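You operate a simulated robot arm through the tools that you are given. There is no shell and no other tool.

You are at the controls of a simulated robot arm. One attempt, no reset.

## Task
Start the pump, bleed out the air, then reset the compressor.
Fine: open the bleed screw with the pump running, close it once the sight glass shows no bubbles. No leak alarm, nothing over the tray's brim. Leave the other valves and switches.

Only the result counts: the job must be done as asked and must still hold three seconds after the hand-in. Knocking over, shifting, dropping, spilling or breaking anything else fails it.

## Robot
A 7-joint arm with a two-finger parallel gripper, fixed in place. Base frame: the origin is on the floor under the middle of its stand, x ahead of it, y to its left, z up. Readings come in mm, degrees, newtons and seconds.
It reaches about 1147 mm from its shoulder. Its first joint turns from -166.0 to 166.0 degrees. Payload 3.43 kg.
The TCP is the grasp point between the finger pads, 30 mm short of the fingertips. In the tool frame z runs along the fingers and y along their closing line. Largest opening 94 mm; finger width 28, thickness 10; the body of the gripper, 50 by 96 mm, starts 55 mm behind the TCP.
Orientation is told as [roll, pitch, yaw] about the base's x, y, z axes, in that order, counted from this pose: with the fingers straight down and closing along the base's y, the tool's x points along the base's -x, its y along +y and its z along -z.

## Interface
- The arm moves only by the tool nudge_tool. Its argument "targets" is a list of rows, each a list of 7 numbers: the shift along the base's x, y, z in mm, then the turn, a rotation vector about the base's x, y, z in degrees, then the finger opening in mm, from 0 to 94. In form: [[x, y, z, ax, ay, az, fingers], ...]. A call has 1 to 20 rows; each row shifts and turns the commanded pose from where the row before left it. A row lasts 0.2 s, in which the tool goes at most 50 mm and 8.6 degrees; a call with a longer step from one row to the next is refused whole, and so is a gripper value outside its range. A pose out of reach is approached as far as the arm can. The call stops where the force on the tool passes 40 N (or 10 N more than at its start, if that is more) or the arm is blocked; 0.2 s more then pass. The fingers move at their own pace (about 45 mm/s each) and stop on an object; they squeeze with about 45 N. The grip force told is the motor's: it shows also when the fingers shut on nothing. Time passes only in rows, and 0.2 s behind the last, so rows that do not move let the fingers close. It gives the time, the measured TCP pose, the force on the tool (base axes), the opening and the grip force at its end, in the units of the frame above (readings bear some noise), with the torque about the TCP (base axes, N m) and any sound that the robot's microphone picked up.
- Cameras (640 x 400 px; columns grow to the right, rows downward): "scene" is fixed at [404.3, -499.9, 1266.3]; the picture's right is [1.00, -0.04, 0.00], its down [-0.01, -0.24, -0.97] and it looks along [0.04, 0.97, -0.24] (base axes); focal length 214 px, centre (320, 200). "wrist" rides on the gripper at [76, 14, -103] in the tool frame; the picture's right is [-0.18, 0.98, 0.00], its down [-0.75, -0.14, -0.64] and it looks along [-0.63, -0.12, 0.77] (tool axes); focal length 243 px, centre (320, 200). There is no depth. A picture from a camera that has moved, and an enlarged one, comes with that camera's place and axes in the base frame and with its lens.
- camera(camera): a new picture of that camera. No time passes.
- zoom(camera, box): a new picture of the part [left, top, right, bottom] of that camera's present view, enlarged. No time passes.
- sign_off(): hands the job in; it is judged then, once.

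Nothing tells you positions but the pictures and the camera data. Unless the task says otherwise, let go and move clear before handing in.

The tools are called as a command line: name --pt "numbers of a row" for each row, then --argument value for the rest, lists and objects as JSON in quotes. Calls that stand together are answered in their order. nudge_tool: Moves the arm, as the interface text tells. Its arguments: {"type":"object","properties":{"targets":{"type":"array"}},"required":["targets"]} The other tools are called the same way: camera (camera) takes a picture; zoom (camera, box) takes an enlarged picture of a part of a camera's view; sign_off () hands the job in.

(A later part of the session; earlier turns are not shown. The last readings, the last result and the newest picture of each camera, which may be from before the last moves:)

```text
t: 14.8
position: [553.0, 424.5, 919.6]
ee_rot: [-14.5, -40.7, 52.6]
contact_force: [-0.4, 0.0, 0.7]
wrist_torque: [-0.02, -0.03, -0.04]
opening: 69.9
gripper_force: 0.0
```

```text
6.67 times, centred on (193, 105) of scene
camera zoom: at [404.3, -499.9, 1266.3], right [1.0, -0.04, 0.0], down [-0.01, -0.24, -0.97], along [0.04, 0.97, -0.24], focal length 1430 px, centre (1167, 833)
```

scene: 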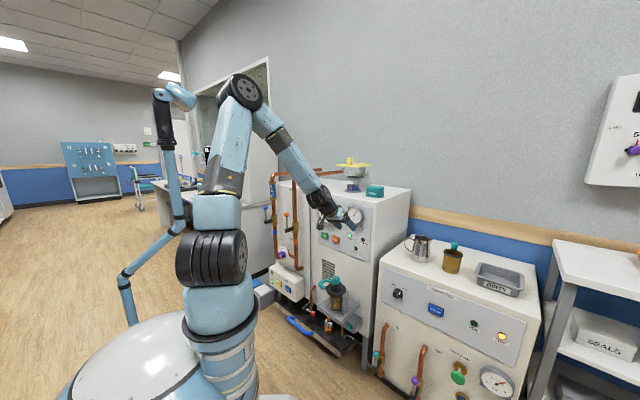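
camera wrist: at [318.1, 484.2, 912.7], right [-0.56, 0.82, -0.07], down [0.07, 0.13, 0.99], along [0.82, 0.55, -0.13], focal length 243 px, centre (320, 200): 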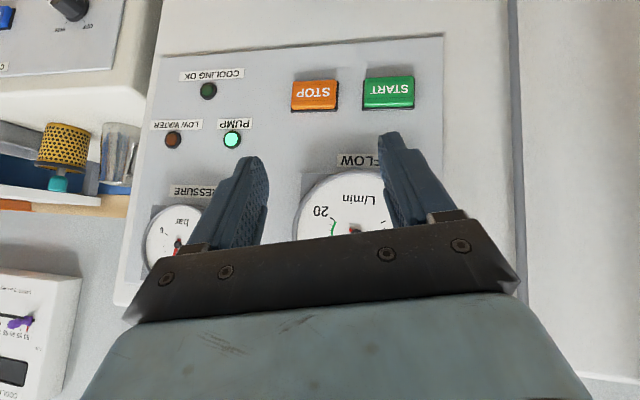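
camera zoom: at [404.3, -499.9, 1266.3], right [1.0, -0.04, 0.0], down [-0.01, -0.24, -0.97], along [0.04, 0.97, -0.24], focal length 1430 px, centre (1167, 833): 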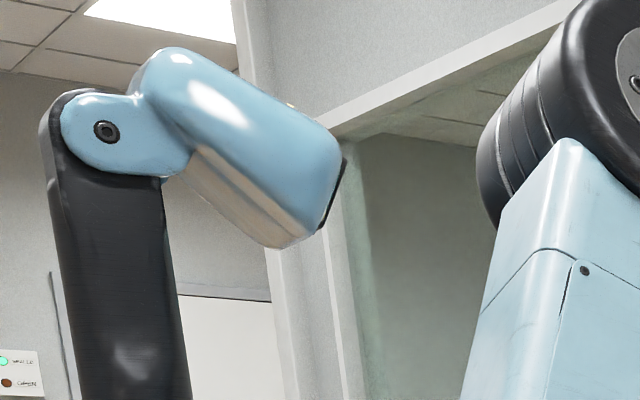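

Clear of the lamp now. I'll check the lamp joint against its place in my very first zoom of the same box, and continue if it matches.

zoom --camera "scene" --box '[200, 80, 300, 200]'

zoom --camera "scene" --box '[262, 160, 326, 200]'

zoom --camera "scene" --box '[255, 255, 335, 355]'

```text
3.33 times, centred on (250, 140) of scene
camera zoom: at [404.3, -499.9, 1266.3], right [1.0, -0.04, 0.0], down [-0.01, -0.24, -0.97], along [0.04, 0.97, -0.24], focal length 715 px, centre (553, 400)
```

zoom: 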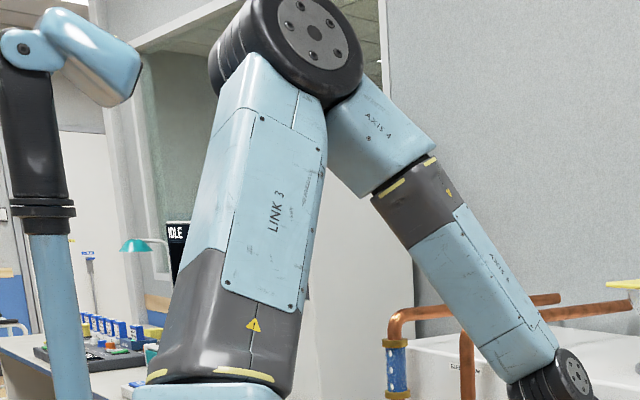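

```text
10.00 times, centred on (294, 180) of scene
camera zoom: at [404.3, -499.9, 1266.3], right [1.0, -0.04, 0.0], down [-0.01, -0.24, -0.97], along [0.04, 0.97, -0.24], focal length 2145 px, centre (580, 400)
```

zoom: 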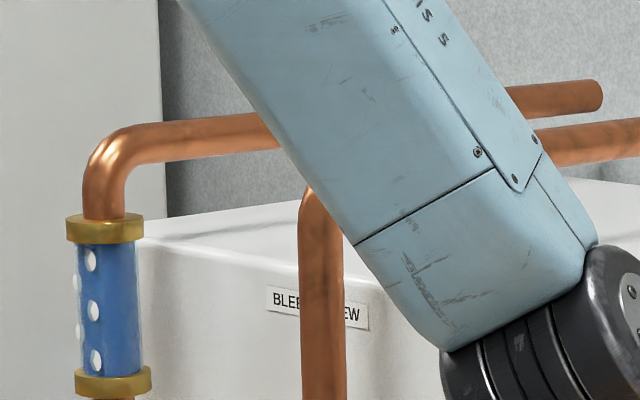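

```text
4.00 times, centred on (295, 305) of scene
camera zoom: at [404.3, -499.9, 1266.3], right [1.0, -0.04, 0.0], down [-0.01, -0.24, -0.97], along [0.04, 0.97, -0.24], focal length 858 px, centre (420, -220)
```

zoom: 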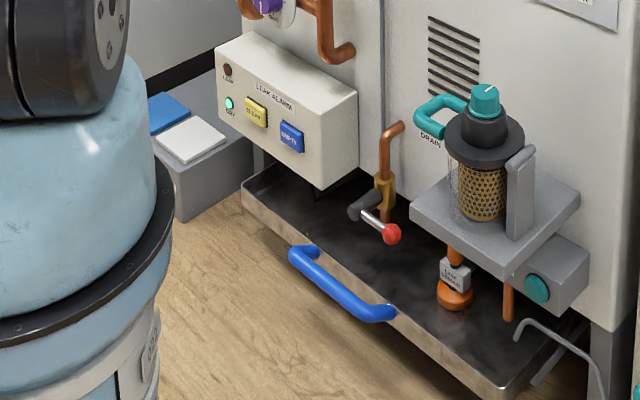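

The lamp boom sits where it was at the start. Now I'll rise while turning the fingers straight down.

nudge_tool --pt "0 0 42 -2.99 5.32 -0.2 70" --pt "0 0 42 -2.99 5.32 -0.2 70" --pt "0 0 42 -2.99 5.32 -0.2 70" --pt "0 0 42 -2.99 5.32 -0.2 70" --pt "0 0 42 -2.99 5.32 -0.2 70" --pt "0 0 42 -2.99 5.32 -0.2 70" --pt "0 0 42 -2.99 5.32 -0.2 70"

camera --camera "scene"

camera --camera "wrist"

```text
t: 16.4
position: [548.7, 422.2, 1212.9]
ee_rot: [0.5, -0.2, 45.4]
contact_force: [0.0, 0.0, 0.2]
wrist_torque: [0.02, 0.03, -0.01]
opening: 69.9
gripper_force: 0.0
```

```text
taken
```

scene: 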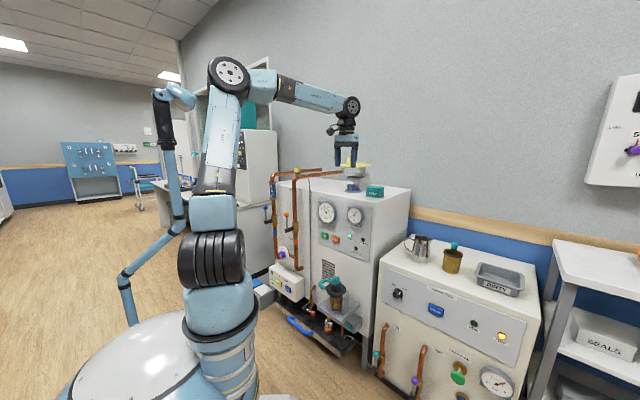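

```text
taken
camera wrist: at [486.8, 377.5, 1314.8], right [-0.57, 0.82, 0.01], down [0.63, 0.43, 0.64], along [0.52, 0.37, -0.77], focal length 243 px, centre (320, 200)
```

wrist: 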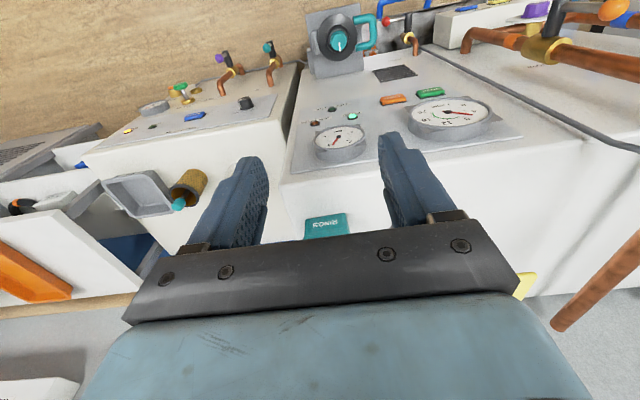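

Posture is good with the elbow well clear. I'll travel to above the bleed screw (≈ 321, 798) at z ≈ 1240.

nudge_tool --pt "-22 36 3 0 0 0 70" --pt "-22 36 3 0 0 0 70" --pt "-22 36 3 0 0 0 70" --pt "-22 36 3 0 0 0 70" --pt "-22 36 3 0 0 0 70" --pt "-22 36 3 0 0 0 70" --pt "-22 36 3 0 0 0 70" --pt "-22 36 3 0 0 0 70"

camera --camera "wrist"

camera --camera "scene"

```text
t: 18.2
position: [375.1, 709.7, 1238.3]
ee_rot: [0.5, -0.2, 45.3]
contact_force: [0.8, -1.1, 0.4]
wrist_torque: [0.06, 0.02, 0.01]
opening: 69.6
gripper_force: 0.0
```

```text
taken
camera wrist: at [312.3, 665.1, 1339.6], right [-0.57, 0.82, 0.01], down [0.63, 0.43, 0.64], along [0.53, 0.37, -0.77], focal length 243 px, centre (320, 200)
```

wrist: 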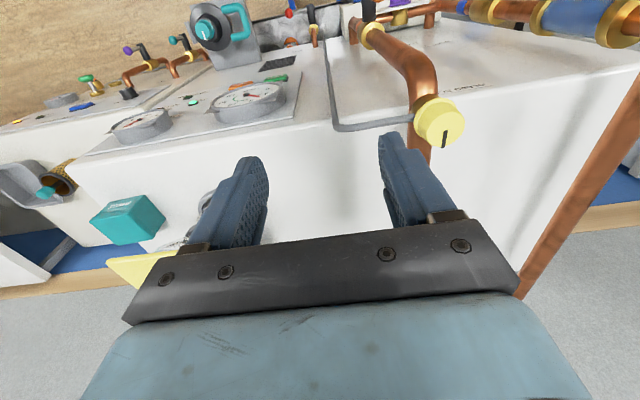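

```text
taken
```

scene: 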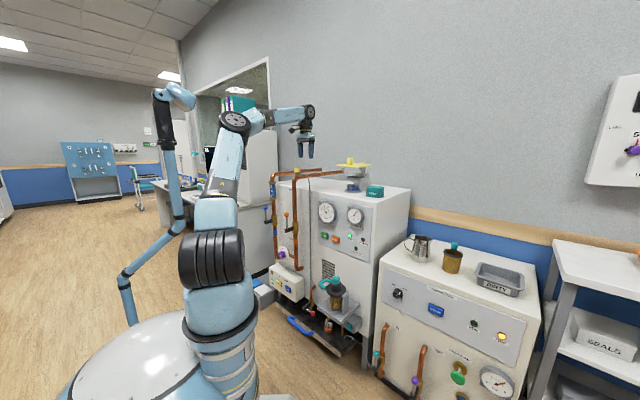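

The cap is visible close up. I'll zoom in to refine its centre and check the sight glass and gauges.

zoom --camera "wrist" --box '[390, 85, 486, 145]'

zoom --camera "scene" --box '[262, 150, 390, 230]'

zoom --camera "scene" --box '[310, 195, 390, 265]'

```text
6.67 times, centred on (438, 115) of wrist
camera zoom: at [312.3, 665.1, 1339.6], right [-0.57, 0.82, 0.01], down [0.63, 0.43, 0.64], along [0.53, 0.37, -0.77], focal length 1618 px, centre (-467, 767)
```

zoom: 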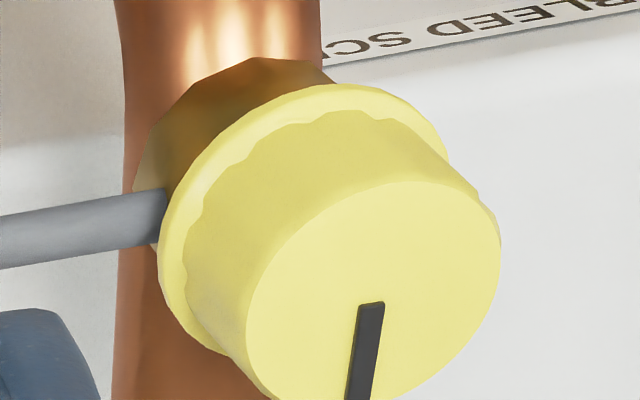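

```text
5.00 times, centred on (326, 190) of scene
camera zoom: at [404.3, -499.9, 1266.3], right [1.0, -0.04, 0.0], down [-0.01, -0.24, -0.97], along [0.04, 0.97, -0.24], focal length 1072 px, centre (290, 250)
```

zoom: 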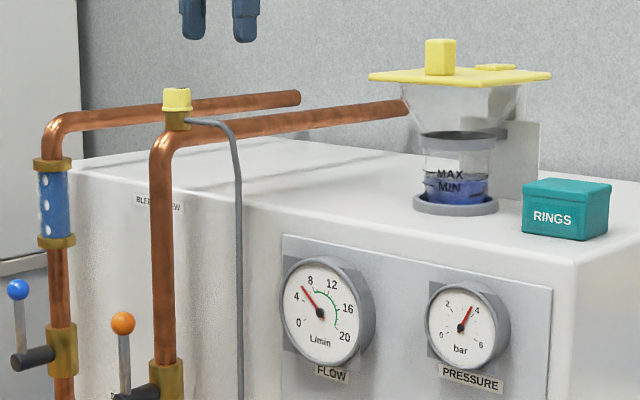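

```text
5.71 times, centred on (350, 230) of scene
camera zoom: at [404.3, -499.9, 1266.3], right [1.0, -0.04, 0.0], down [-0.01, -0.24, -0.97], along [0.04, 0.97, -0.24], focal length 1226 px, centre (149, 29)
```

zoom: 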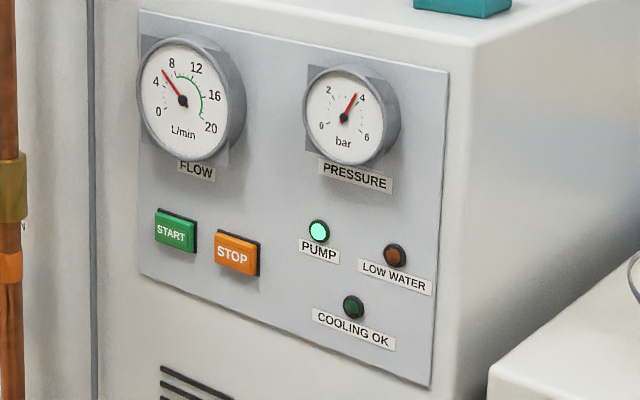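

Refined cap centre ≈ (322.5, 800.5), top z ≈ 1146, diameter ≈ 33 mm; pump is running with bubbles in the glass. I'll move over the cap, then descend with the fingers straddling it.

nudge_tool --pt "-17.6 30.3 0 0 0 0 70" --pt "-17.6 30.3 0 0 0 0 70" --pt "-17.4 30.2 0 0 0 0 70" --pt "0 0 -20 0 0 0 70"

camera --camera "wrist"

camera --camera "scene"

```text
t: 19.2
position: [324.2, 802.6, 1218.3]
ee_rot: [0.4, -0.2, 45.4]
contact_force: [0.8, 0.2, 0.8]
wrist_torque: [0.01, 0.01, 0.02]
opening: 70.1
gripper_force: 0.0
```

```text
taken
camera wrist: at [261.0, 757.3, 1319.3], right [-0.57, 0.82, 0.01], down [0.63, 0.43, 0.64], along [0.53, 0.37, -0.77], focal length 243 px, centre (320, 200)
```

wrist: 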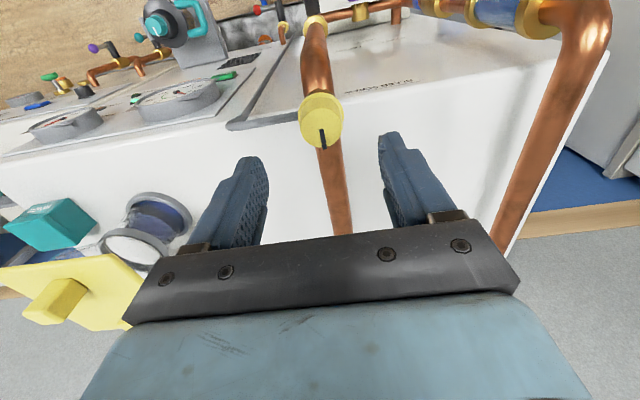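

```text
taken
```

scene: 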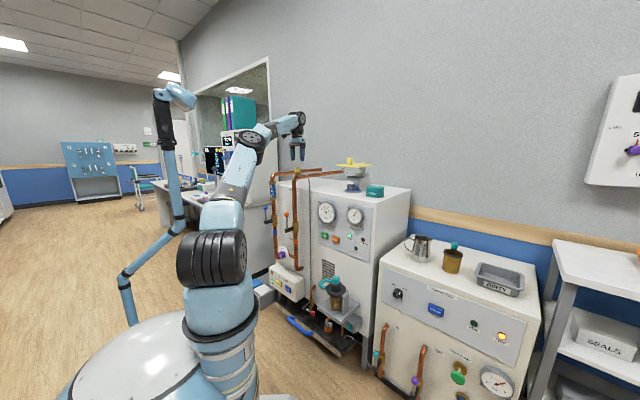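

The cap looks nearly centred between the fingers. I'll zoom to check the alignment to the millimetre before descending.

zoom --camera "wrist" --box '[280, 90, 360, 150]'

zoom --camera "scene" --box '[262, 140, 326, 180]'

```text
6.67 times, centred on (320, 120) of wrist
camera zoom: at [261.0, 757.3, 1319.3], right [-0.57, 0.82, 0.01], down [0.63, 0.43, 0.64], along [0.53, 0.37, -0.77], focal length 1618 px, centre (320, 733)
```

zoom: 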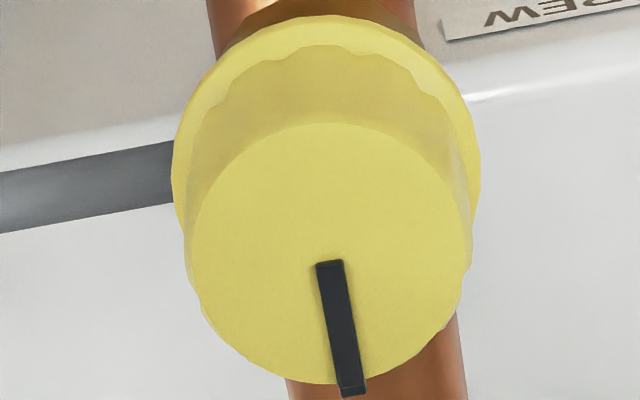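

```text
10.00 times, centred on (294, 160) of scene
camera zoom: at [404.3, -499.9, 1266.3], right [1.0, -0.04, 0.0], down [-0.01, -0.24, -0.97], along [0.04, 0.97, -0.24], focal length 2145 px, centre (580, 600)
```

zoom: 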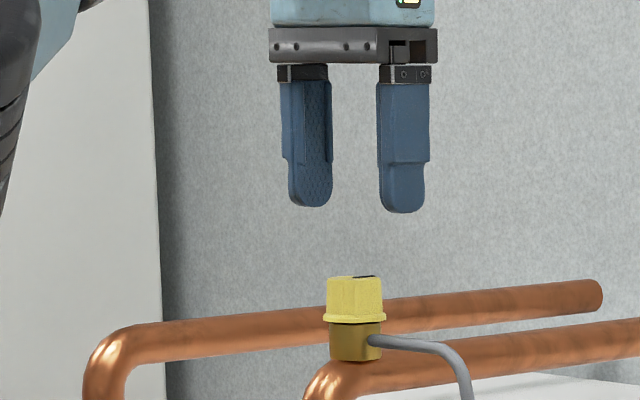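

Centred within about a millimetre. Descending so that the fingertips end just above the cap's flange (TCP z ≈ 1154).

nudge_tool --pt "-1 0.3 -22 0 0 0 60" --pt "0 0 -22 0 0 0 60" --pt "0 0 -20 0 0 0 60"

zoom --camera "scene" --box '[262, 140, 326, 180]'

zoom --camera "wrist" --box '[220, 80, 420, 205]'

```text
t: 20.1
position: [320.2, 803.7, 1153.3]
ee_rot: [0.4, -0.2, 45.4]
contact_force: [-0.1, 0.0, 1.3]
wrist_torque: [-0.01, 0.03, -0.04]
opening: 59.9
gripper_force: 0.1
```

```text
10.00 times, centred on (294, 160) of scene
camera zoom: at [404.3, -499.9, 1266.3], right [1.0, -0.04, 0.0], down [-0.01, -0.24, -0.97], along [0.04, 0.97, -0.24], focal length 2145 px, centre (580, 600)
```

zoom: 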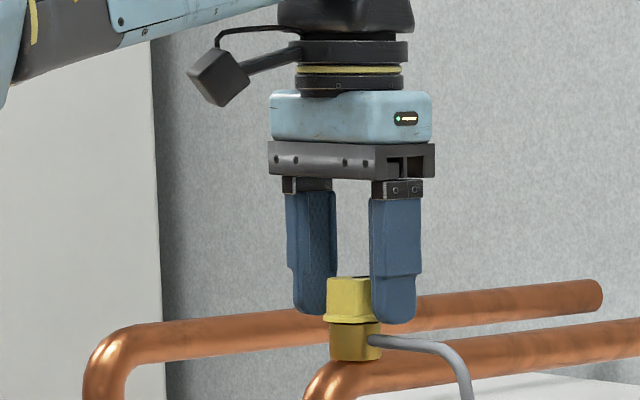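

```text
3.20 times, centred on (320, 142) of wrist
camera zoom: at [258.5, 758.7, 1254.1], right [-0.57, 0.82, 0.01], down [0.63, 0.43, 0.64], along [0.53, 0.37, -0.77], focal length 776 px, centre (320, 384)
```

zoom: 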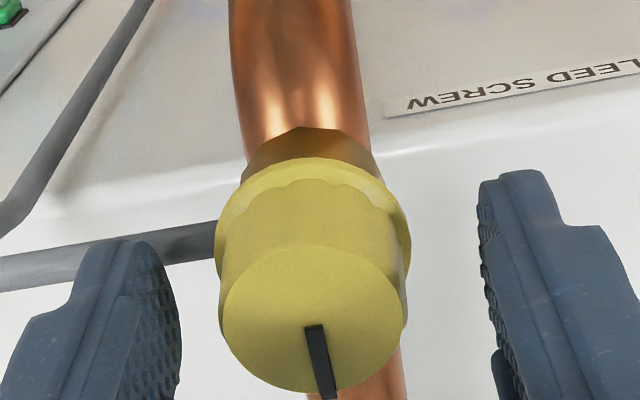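

The cap sits between the pads, off by about 1 mm. I'll correct that, close the fingers on it and check the grip.

nudge_tool --pt "0 -1 0 0 0 0 25" --pt "0 0 0 0 0 0 25" --pt "0 0 0 0 0 0 25" --pt "0 0 0 0 0 0 25"

zoom --camera "wrist" --box '[220, 80, 420, 205]'

zoom --camera "scene" --box '[255, 150, 351, 210]'

```text
t: 21.1
position: [322.1, 802.9, 1152.3]
ee_rot: [0.3, -0.2, 45.3]
contact_force: [3.0, -9.3, -5.5]
wrist_torque: [-0.31, -0.13, 0.01]
opening: 33.2
gripper_force: 44.5
```

```text
3.20 times, centred on (320, 142) of wrist
camera zoom: at [259.1, 757.7, 1254.2], right [-0.57, 0.82, 0.01], down [0.63, 0.43, 0.64], along [0.53, 0.37, -0.77], focal length 776 px, centre (320, 384)
```

zoom: 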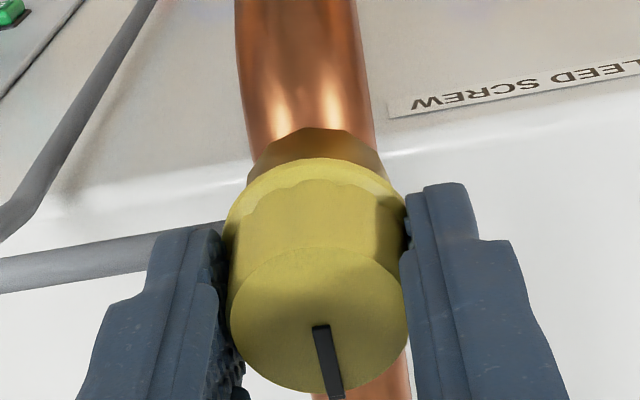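

```text
6.67 times, centred on (303, 180) of scene
camera zoom: at [404.3, -499.9, 1266.3], right [1.0, -0.04, 0.0], down [-0.01, -0.24, -0.97], along [0.04, 0.97, -0.24], focal length 1430 px, centre (433, 333)
```

zoom: 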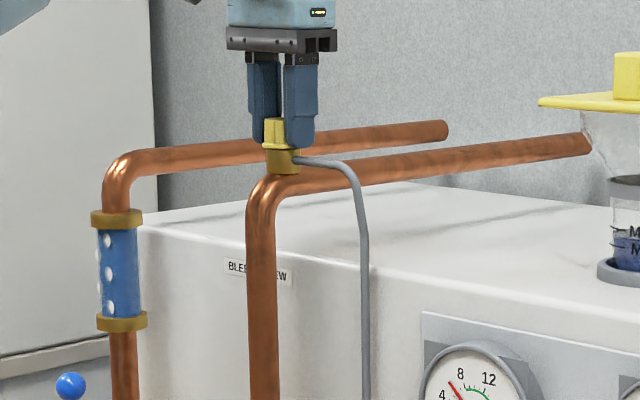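

Firm grip at 33 mm. I'll relieve the small side load and begin turning counter-clockwise (opening) by about 32°, then look.

nudge_tool --pt "0.4 -1 0.5 0 0 8 25" --pt "0 0 0 0 0 8 25" --pt "0 0 0 0 0 8 25" --pt "0 0 0 0 0 8 25"

zoom --camera "wrist" --box '[220, 80, 420, 205]'

zoom --camera "scene" --box '[255, 150, 351, 210]'

zoom --camera "scene" --box '[255, 255, 335, 355]'

```text
t: 22.1
position: [322.4, 803.4, 1152.9]
ee_rot: [0.5, -0.1, 77.5]
contact_force: [5.4, 9.3, -22.1]
wrist_torque: [1.27, -0.36, -0.03]
opening: 33.6
gripper_force: 44.8
```

```text
3.20 times, centred on (320, 142) of wrist
camera zoom: at [292.8, 731.1, 1254.3], right [-0.92, 0.39, 0.01], down [0.31, 0.7, 0.64], along [0.25, 0.59, -0.77], focal length 776 px, centre (320, 384)
```

zoom: 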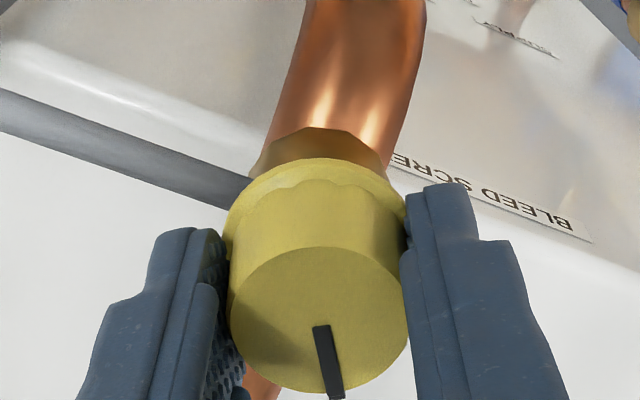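

```text
6.67 times, centred on (303, 180) of scene
camera zoom: at [404.3, -499.9, 1266.3], right [1.0, -0.04, 0.0], down [-0.01, -0.24, -0.97], along [0.04, 0.97, -0.24], focal length 1430 px, centre (433, 333)
```

zoom: 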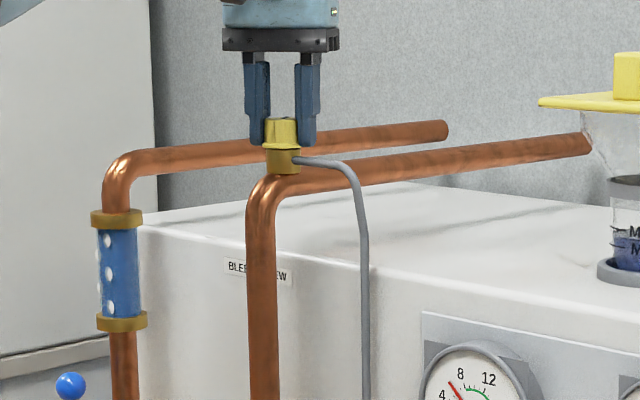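

```text
4.00 times, centred on (295, 305) of scene
camera zoom: at [404.3, -499.9, 1266.3], right [1.0, -0.04, 0.0], down [-0.01, -0.24, -0.97], along [0.04, 0.97, -0.24], focal length 858 px, centre (420, -220)
```

zoom: 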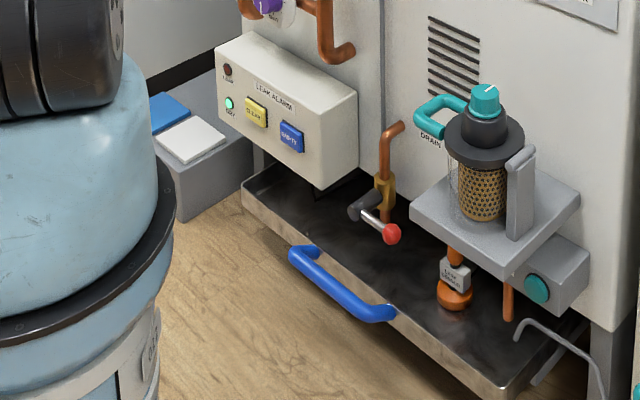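

The cap turned with the gripper (32°), no bleed sound yet. I'll ease the vertical load and continue turning.

nudge_tool --pt "0 0 -0.7 0 0 8 25" --pt "0 0 0 0 0 8 25" --pt "0 0 0 0 0 8 25"

zoom --camera "scene" --box '[255, 150, 351, 210]'

zoom --camera "scene" --box '[255, 255, 335, 355]'

zoom --camera "scene" --box '[310, 155, 390, 265]'

```text
t: 22.9
position: [321.1, 803.1, 1153.0]
ee_rot: [0.5, -0.3, 101.5]
contact_force: [5.3, 13.9, -13.8]
wrist_torque: [0.91, 0.16, -0.01]
opening: 33.7
gripper_force: 45.2
```

```text
6.67 times, centred on (303, 180) of scene
camera zoom: at [404.3, -499.9, 1266.3], right [1.0, -0.04, 0.0], down [-0.01, -0.24, -0.97], along [0.04, 0.97, -0.24], focal length 1430 px, centre (433, 333)
```

zoom: 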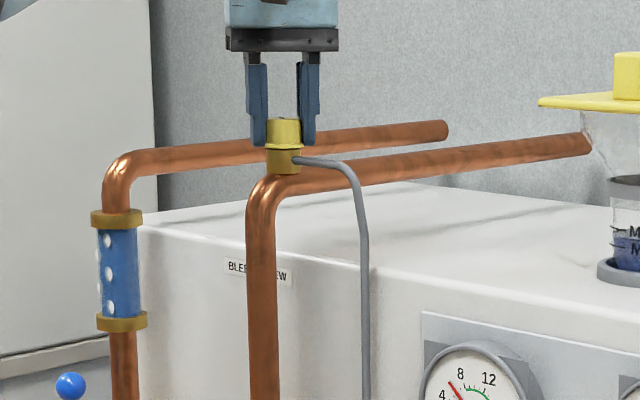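

```text
4.00 times, centred on (295, 305) of scene
camera zoom: at [404.3, -499.9, 1266.3], right [1.0, -0.04, 0.0], down [-0.01, -0.24, -0.97], along [0.04, 0.97, -0.24], focal length 858 px, centre (420, -220)
```

zoom: 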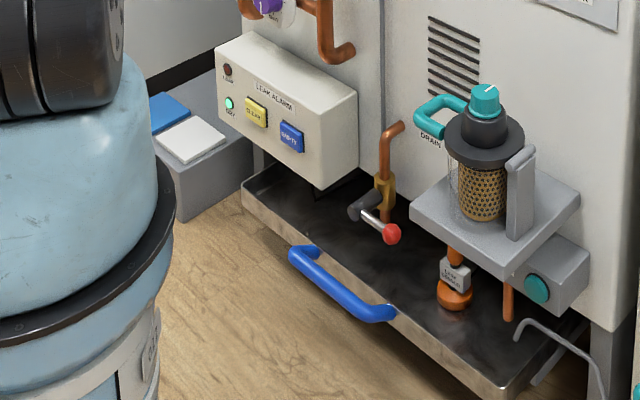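

```text
3.64 times, centred on (350, 210) of scene
camera zoom: at [404.3, -499.9, 1266.3], right [1.0, -0.04, 0.0], down [-0.01, -0.24, -0.97], along [0.04, 0.97, -0.24], focal length 780 px, centre (211, 164)
```

zoom: 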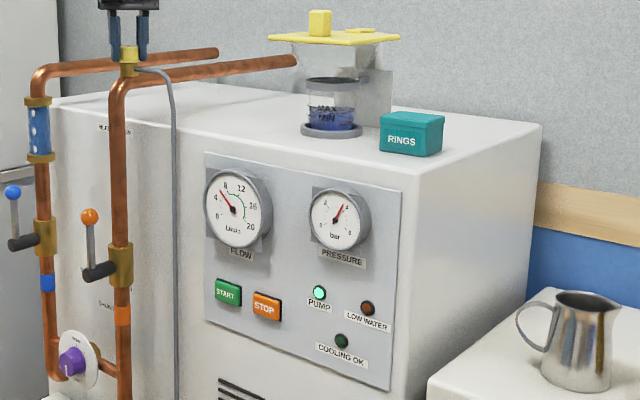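

Turned 56° so far; no drips or alarm. I'll zoom on the sight glass and hold briefly to see if bubbles change.

zoom --camera "scene" --box '[262, 170, 294, 210]'

nudge_tool --pt "0 0 -0.5 0 0 8 25" --pt "0 0 0 0 0 8 25" --pt "0 0 0 0 0 8 25"

zoom --camera "scene" --box '[262, 150, 326, 210]'

zoom --camera "scene" --box '[255, 255, 335, 355]'

```text
10.00 times, centred on (278, 190) of scene
camera zoom: at [404.3, -499.9, 1266.3], right [1.0, -0.04, 0.0], down [-0.01, -0.24, -0.97], along [0.04, 0.97, -0.24], focal length 2145 px, centre (740, 300)
```

zoom: 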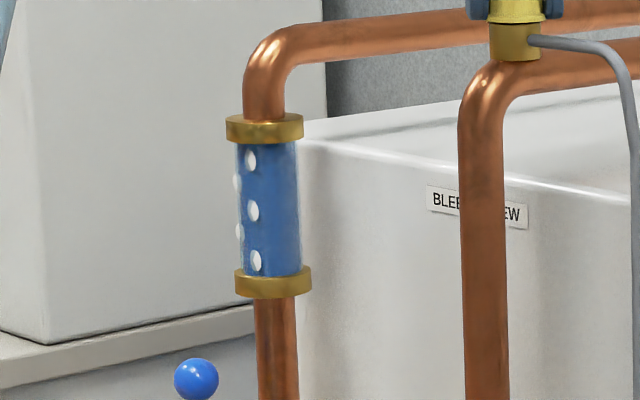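

```text
t: 23.6
position: [322.3, 802.5, 1153.8]
ee_rot: [0.6, -0.2, 125.5]
contact_force: [4.7, 10.2, -6.4]
wrist_torque: [0.73, 0.29, -0.01]
opening: 33.4
gripper_force: 44.8
```

```text
6.67 times, centred on (294, 180) of scene
camera zoom: at [404.3, -499.9, 1266.3], right [1.0, -0.04, 0.0], down [-0.01, -0.24, -0.97], along [0.04, 0.97, -0.24], focal length 1430 px, centre (493, 333)
```

zoom: 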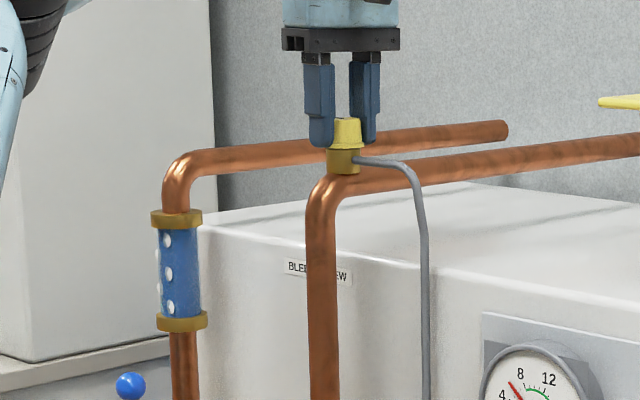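

```text
4.00 times, centred on (295, 305) of scene
camera zoom: at [404.3, -499.9, 1266.3], right [1.0, -0.04, 0.0], down [-0.01, -0.24, -0.97], along [0.04, 0.97, -0.24], focal length 858 px, centre (420, -220)
```

zoom: 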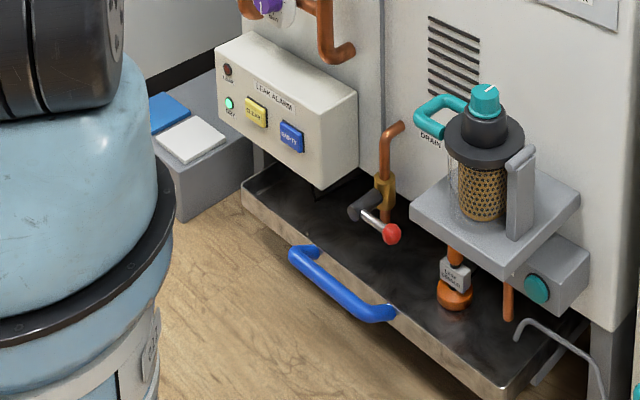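

80° turned, still five bubbles, tray dry, no alarm. Continuing to turn.

nudge_tool --pt "0 0 0 0 0 8 25" --pt "0 0 0 0 0 8 25" --pt "0 0 0 0 0 8 25"

zoom --camera "scene" --box '[262, 150, 326, 210]'

zoom --camera "scene" --box '[255, 255, 335, 355]'

zoom --camera "scene" --box '[310, 155, 390, 265]'

```text
t: 24.4
position: [321.5, 802.5, 1152.7]
ee_rot: [0.5, -0.3, 149.5]
contact_force: [-0.1, 2.3, -1.6]
wrist_torque: [0.15, 0.23, 0.0]
opening: 33.5
gripper_force: 44.8
```

```text
6.67 times, centred on (294, 180) of scene
camera zoom: at [404.3, -499.9, 1266.3], right [1.0, -0.04, 0.0], down [-0.01, -0.24, -0.97], along [0.04, 0.97, -0.24], focal length 1430 px, centre (493, 333)
```

zoom: 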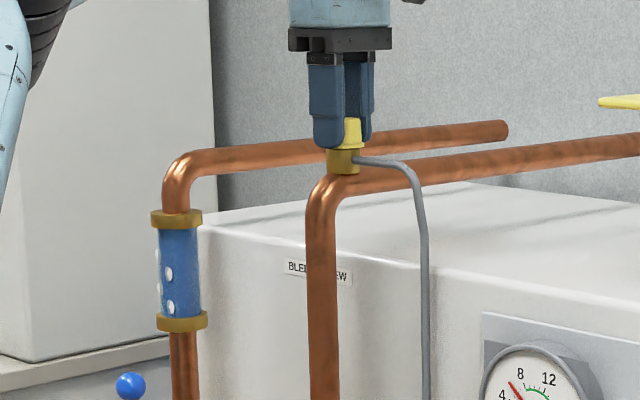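

```text
4.00 times, centred on (295, 305) of scene
camera zoom: at [404.3, -499.9, 1266.3], right [1.0, -0.04, 0.0], down [-0.01, -0.24, -0.97], along [0.04, 0.97, -0.24], focal length 858 px, centre (420, -220)
```

zoom: 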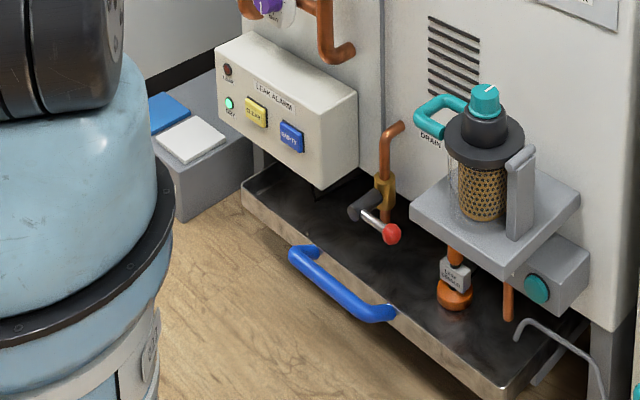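

```text
3.64 times, centred on (350, 210) of scene
camera zoom: at [404.3, -499.9, 1266.3], right [1.0, -0.04, 0.0], down [-0.01, -0.24, -0.97], along [0.04, 0.97, -0.24], focal length 780 px, centre (211, 164)
```

zoom: 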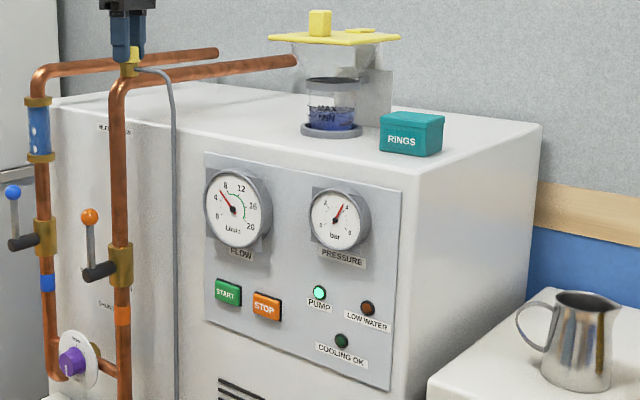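

One bubble has disappeared, so air is bleeding now. I'll hold at this opening and check at short intervals.

nudge_tool --pt "0 0 0 0 0 0 25" --pt "0 0 0 0 0 0 25" --pt "0 0 0 0 0 0 25"

zoom --camera "scene" --box '[262, 150, 326, 210]'

zoom --camera "scene" --box '[255, 255, 335, 355]'

```text
t: 25.2
position: [322.1, 803.1, 1153.7]
ee_rot: [0.3, -0.2, 149.4]
contact_force: [-2.4, 0.4, 0.2]
wrist_torque: [-0.04, 0.12, 0.0]
opening: 33.5
gripper_force: 44.8
```

```text
6.67 times, centred on (294, 180) of scene
camera zoom: at [404.3, -499.9, 1266.3], right [1.0, -0.04, 0.0], down [-0.01, -0.24, -0.97], along [0.04, 0.97, -0.24], focal length 1430 px, centre (493, 333)
```

zoom: 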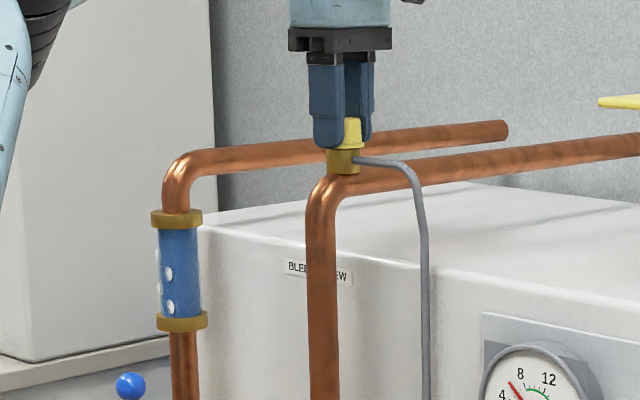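

```text
4.00 times, centred on (295, 305) of scene
camera zoom: at [404.3, -499.9, 1266.3], right [1.0, -0.04, 0.0], down [-0.01, -0.24, -0.97], along [0.04, 0.97, -0.24], focal length 858 px, centre (420, -220)
```

zoom: 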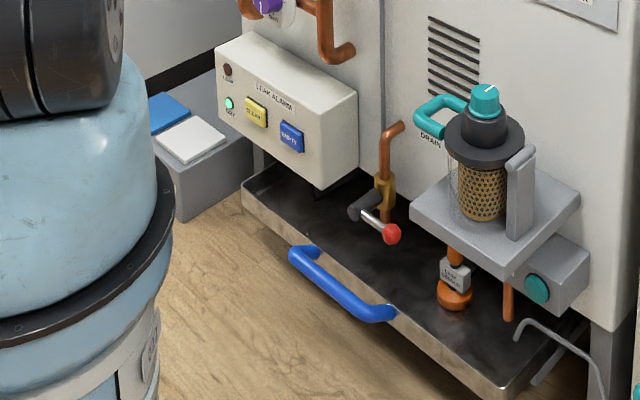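

Still four bubbles, tray dry, alarm light green. Holding a bit longer.

nudge_tool --pt "0 0 0 0 0 0 25" --pt "0 0 0 0 0 0 25" --pt "0 0 0 0 0 0 25" --pt "0 0 0 0 0 0 25"

zoom --camera "scene" --box '[262, 150, 326, 210]'

zoom --camera "scene" --box '[255, 255, 335, 355]'

zoom --camera "scene" --box '[310, 155, 390, 265]'

```text
t: 26.2
position: [321.7, 804.0, 1153.1]
ee_rot: [0.5, -0.2, 149.3]
contact_force: [-1.5, 0.3, -1.5]
wrist_torque: [-0.08, -0.01, -0.03]
opening: 33.5
gripper_force: 45.0
```

```text
6.67 times, centred on (294, 180) of scene
camera zoom: at [404.3, -499.9, 1266.3], right [1.0, -0.04, 0.0], down [-0.01, -0.24, -0.97], along [0.04, 0.97, -0.24], focal length 1430 px, centre (493, 333)
```

zoom: 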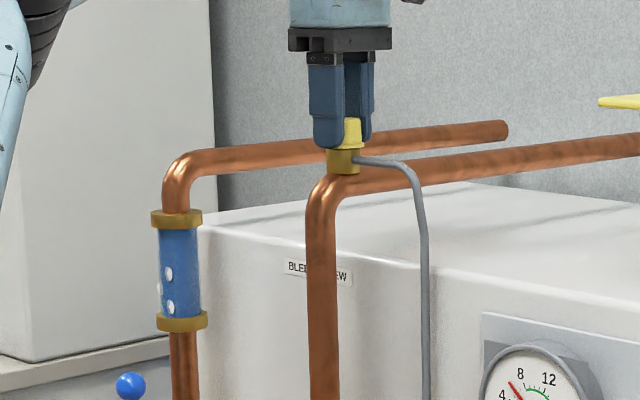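

```text
4.00 times, centred on (295, 305) of scene
camera zoom: at [404.3, -499.9, 1266.3], right [1.0, -0.04, 0.0], down [-0.01, -0.24, -0.97], along [0.04, 0.97, -0.24], focal length 858 px, centre (420, -220)
```

zoom: 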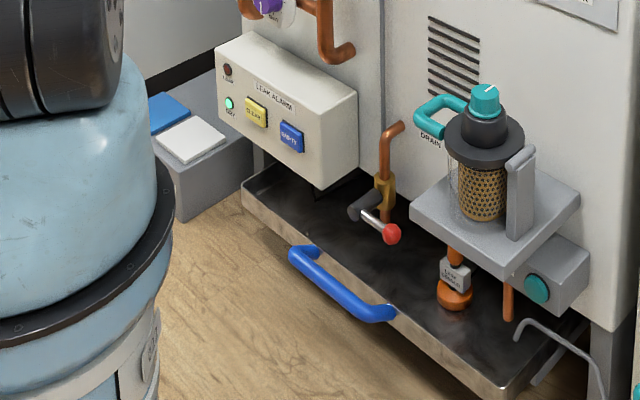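

```text
3.64 times, centred on (350, 210) of scene
camera zoom: at [404.3, -499.9, 1266.3], right [1.0, -0.04, 0.0], down [-0.01, -0.24, -0.97], along [0.04, 0.97, -0.24], focal length 780 px, centre (211, 164)
```

zoom: 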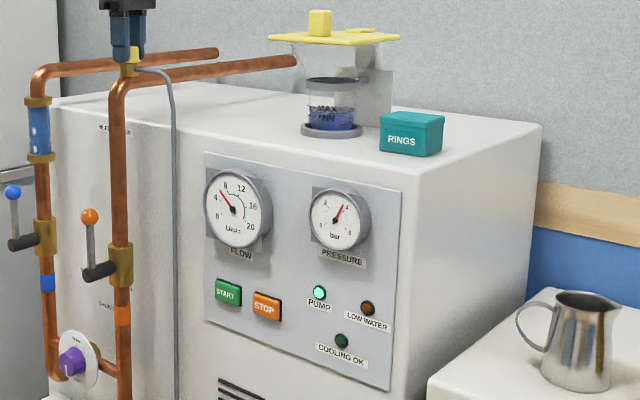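

Bubbles are thinning slowly (about three or four left), no alarm, nothing visible in the tray. I'll continue holding.

nudge_tool --pt "0 0 0 0 0 0 25" --pt "0 0 0 0 0 0 25" --pt "0 0 0 0 0 0 25" --pt "0 0 0 0 0 0 25" --pt "0 0 0 0 0 0 25"

zoom --camera "scene" --box '[262, 170, 294, 210]'

zoom --camera "scene" --box '[255, 255, 335, 355]'

```text
t: 27.4
position: [320.6, 802.2, 1153.4]
ee_rot: [0.4, -0.3, 149.4]
contact_force: [-1.7, 0.0, -0.6]
wrist_torque: [-0.01, 0.05, -0.01]
opening: 33.5
gripper_force: 45.0
```

```text
10.00 times, centred on (278, 190) of scene
camera zoom: at [404.3, -499.9, 1266.3], right [1.0, -0.04, 0.0], down [-0.01, -0.24, -0.97], along [0.04, 0.97, -0.24], focal length 2145 px, centre (740, 300)
```

zoom: 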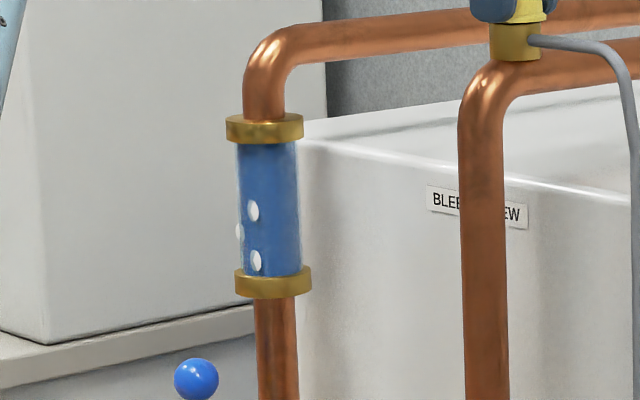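

```text
4.00 times, centred on (295, 305) of scene
camera zoom: at [404.3, -499.9, 1266.3], right [1.0, -0.04, 0.0], down [-0.01, -0.24, -0.97], along [0.04, 0.97, -0.24], focal length 858 px, centre (420, -220)
```

zoom: 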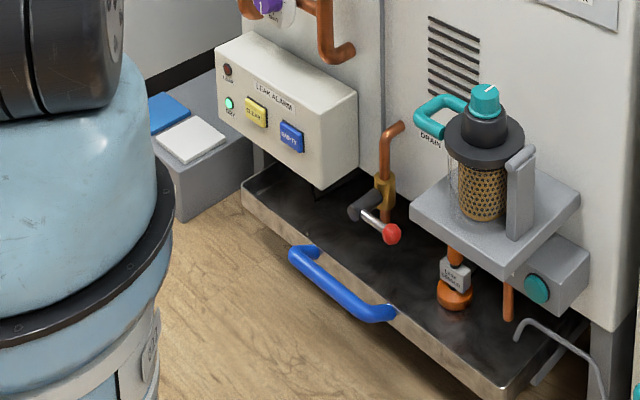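

Three bubbles left; about one vanishes every 1.5–2 s. Continuing to hold.

nudge_tool --pt "0 0 0 0 0 0 25" --pt "0 0 0 0 0 0 25" --pt "0 0 0 0 0 0 25" --pt "0 0 0 0 0 0 25" --pt "0 0 0 0 0 0 25" --pt "0 0 0 0 0 0 25"

zoom --camera "scene" --box '[262, 170, 294, 210]'

zoom --camera "scene" --box '[255, 255, 335, 355]'

zoom --camera "scene" --box '[310, 155, 390, 265]'

```text
t: 28.9
position: [320.8, 801.8, 1151.7]
ee_rot: [0.5, -0.2, 149.4]
contact_force: [-2.4, -0.3, -0.3]
wrist_torque: [0.01, 0.08, -0.02]
opening: 33.3
gripper_force: 45.2
```

```text
10.00 times, centred on (278, 190) of scene
camera zoom: at [404.3, -499.9, 1266.3], right [1.0, -0.04, 0.0], down [-0.01, -0.24, -0.97], along [0.04, 0.97, -0.24], focal length 2145 px, centre (740, 300)
```

zoom: 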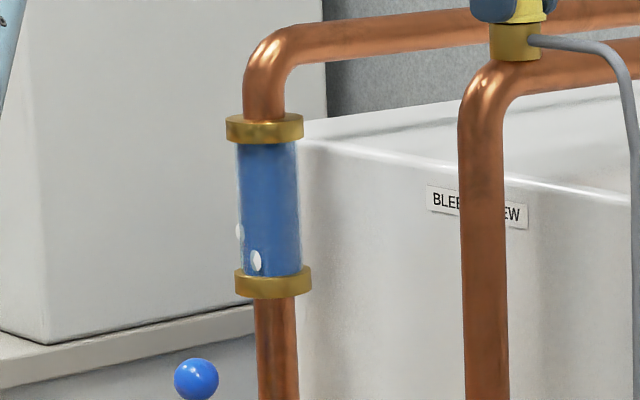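

```text
4.00 times, centred on (295, 305) of scene
camera zoom: at [404.3, -499.9, 1266.3], right [1.0, -0.04, 0.0], down [-0.01, -0.24, -0.97], along [0.04, 0.97, -0.24], focal length 858 px, centre (420, -220)
```

zoom: 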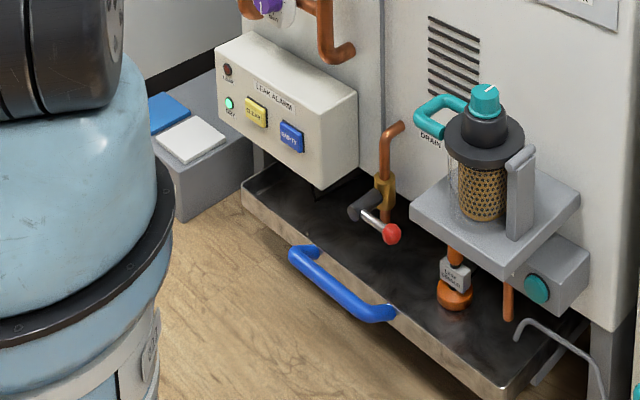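

```text
3.64 times, centred on (350, 210) of scene
camera zoom: at [404.3, -499.9, 1266.3], right [1.0, -0.04, 0.0], down [-0.01, -0.24, -0.97], along [0.04, 0.97, -0.24], focal length 780 px, centre (211, 164)
```

zoom: 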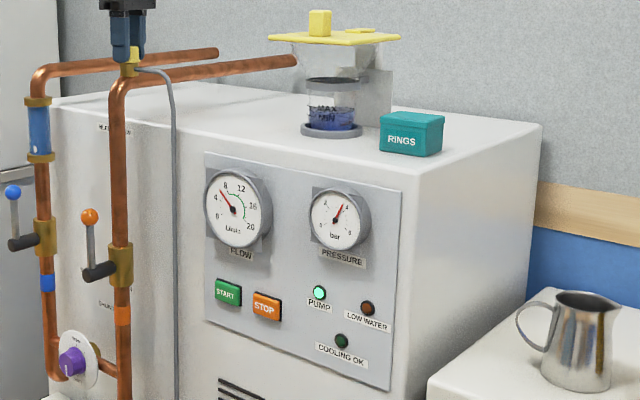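

Two bubbles left, water level still above MIN and alarm light green. Keep holding.

nudge_tool --pt "0 0 0 0 0 0 25" --pt "0 0 0 0 0 0 25" --pt "0 0 0 0 0 0 25" --pt "0 0 0 0 0 0 25" --pt "0 0 0 0 0 0 25" --pt "0 0 0 0 0 0 25"

zoom --camera "scene" --box '[262, 170, 294, 210]'

zoom --camera "scene" --box '[255, 255, 335, 355]'

```text
t: 30.2
position: [321.7, 803.1, 1152.8]
ee_rot: [0.4, -0.2, 149.3]
contact_force: [-3.2, 0.1, -0.9]
wrist_torque: [-0.01, 0.11, 0.01]
opening: 33.4
gripper_force: 45.4
```

```text
10.00 times, centred on (278, 190) of scene
camera zoom: at [404.3, -499.9, 1266.3], right [1.0, -0.04, 0.0], down [-0.01, -0.24, -0.97], along [0.04, 0.97, -0.24], focal length 2145 px, centre (740, 300)
```

zoom: 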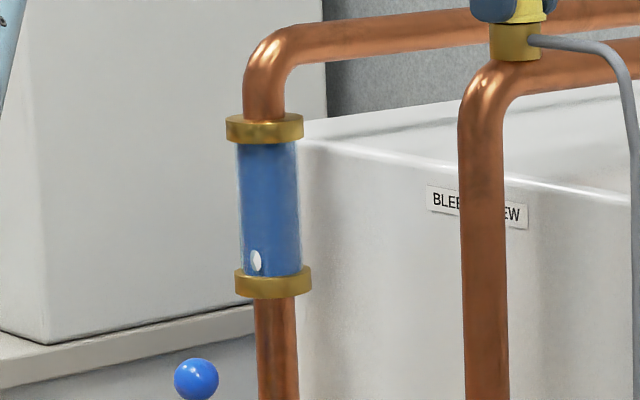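

```text
4.00 times, centred on (295, 305) of scene
camera zoom: at [404.3, -499.9, 1266.3], right [1.0, -0.04, 0.0], down [-0.01, -0.24, -0.97], along [0.04, 0.97, -0.24], focal length 858 px, centre (420, -220)
```

zoom: 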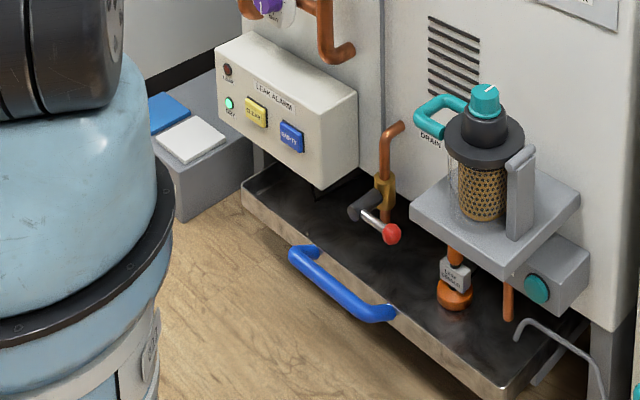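

One bubble left. Shorter hold now, so that I can close promptly.

nudge_tool --pt "0 0 0 0 0 0 25" --pt "0 0 0 0 0 0 25" --pt "0 0 0 0 0 0 25" --pt "0 0 0 0 0 0 25"

zoom --camera "scene" --box '[262, 170, 294, 210]'

zoom --camera "scene" --box '[255, 255, 335, 355]'

zoom --camera "scene" --box '[310, 155, 390, 265]'

```text
t: 31.2
position: [321.2, 803.1, 1152.6]
ee_rot: [0.4, -0.2, 149.4]
contact_force: [-1.5, 0.2, 0.1]
wrist_torque: [0.0, 0.04, -0.01]
opening: 33.6
gripper_force: 45.2
```

```text
10.00 times, centred on (278, 190) of scene
camera zoom: at [404.3, -499.9, 1266.3], right [1.0, -0.04, 0.0], down [-0.01, -0.24, -0.97], along [0.04, 0.97, -0.24], focal length 2145 px, centre (740, 300)
```

zoom: 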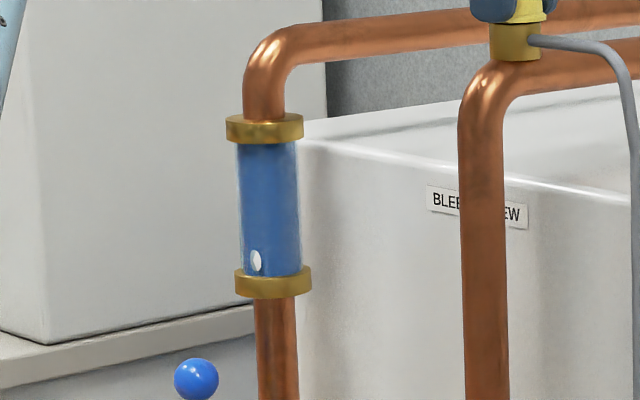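

```text
4.00 times, centred on (295, 305) of scene
camera zoom: at [404.3, -499.9, 1266.3], right [1.0, -0.04, 0.0], down [-0.01, -0.24, -0.97], along [0.04, 0.97, -0.24], focal length 858 px, centre (420, -220)
```

zoom: 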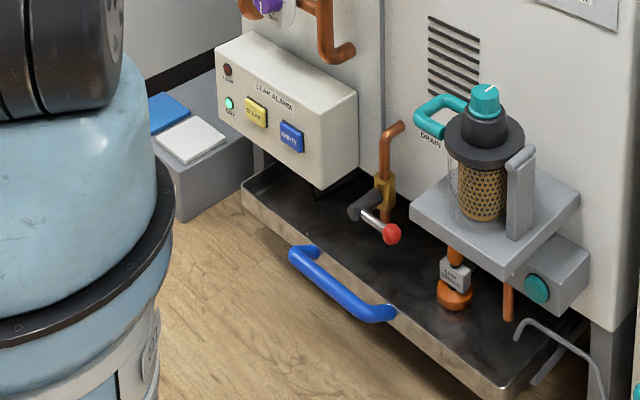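

```text
3.64 times, centred on (350, 210) of scene
camera zoom: at [404.3, -499.9, 1266.3], right [1.0, -0.04, 0.0], down [-0.01, -0.24, -0.97], along [0.04, 0.97, -0.24], focal length 780 px, centre (211, 164)
```

zoom: 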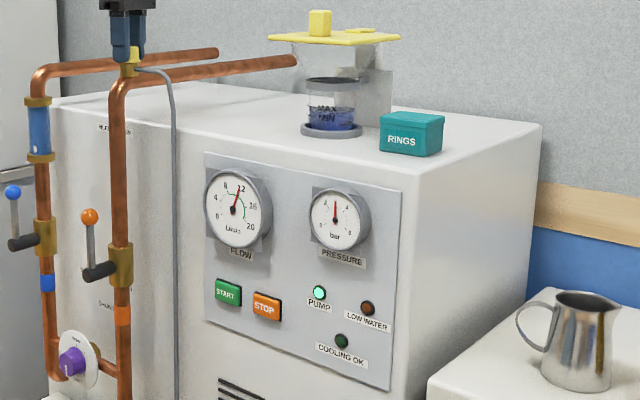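

Flow just jumped to about 12 L/min (in the green); one bubble still remains. Another short hold.

nudge_tool --pt "0 0 0 0 0 0 25" --pt "0 0 0 0 0 0 25"

zoom --camera "scene" --box '[262, 170, 294, 210]'

zoom --camera "scene" --box '[255, 255, 335, 355]'

```text
t: 31.9
position: [322.9, 803.0, 1152.5]
ee_rot: [0.4, -0.2, 149.4]
contact_force: [-2.5, -0.4, -0.6]
wrist_torque: [-0.03, 0.03, 0.02]
opening: 33.7
gripper_force: 45.3
```

```text
10.00 times, centred on (278, 190) of scene
camera zoom: at [404.3, -499.9, 1266.3], right [1.0, -0.04, 0.0], down [-0.01, -0.24, -0.97], along [0.04, 0.97, -0.24], focal length 2145 px, centre (740, 300)
```

zoom: 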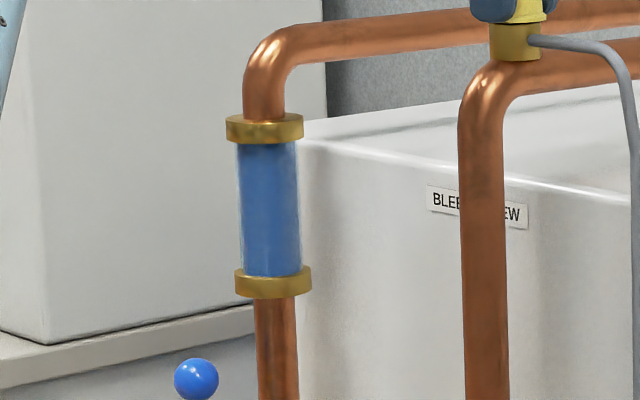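

```text
4.00 times, centred on (295, 305) of scene
camera zoom: at [404.3, -499.9, 1266.3], right [1.0, -0.04, 0.0], down [-0.01, -0.24, -0.97], along [0.04, 0.97, -0.24], focal length 858 px, centre (420, -220)
```

zoom: 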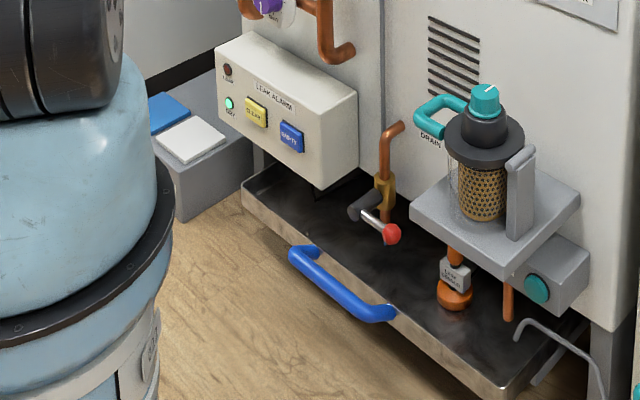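

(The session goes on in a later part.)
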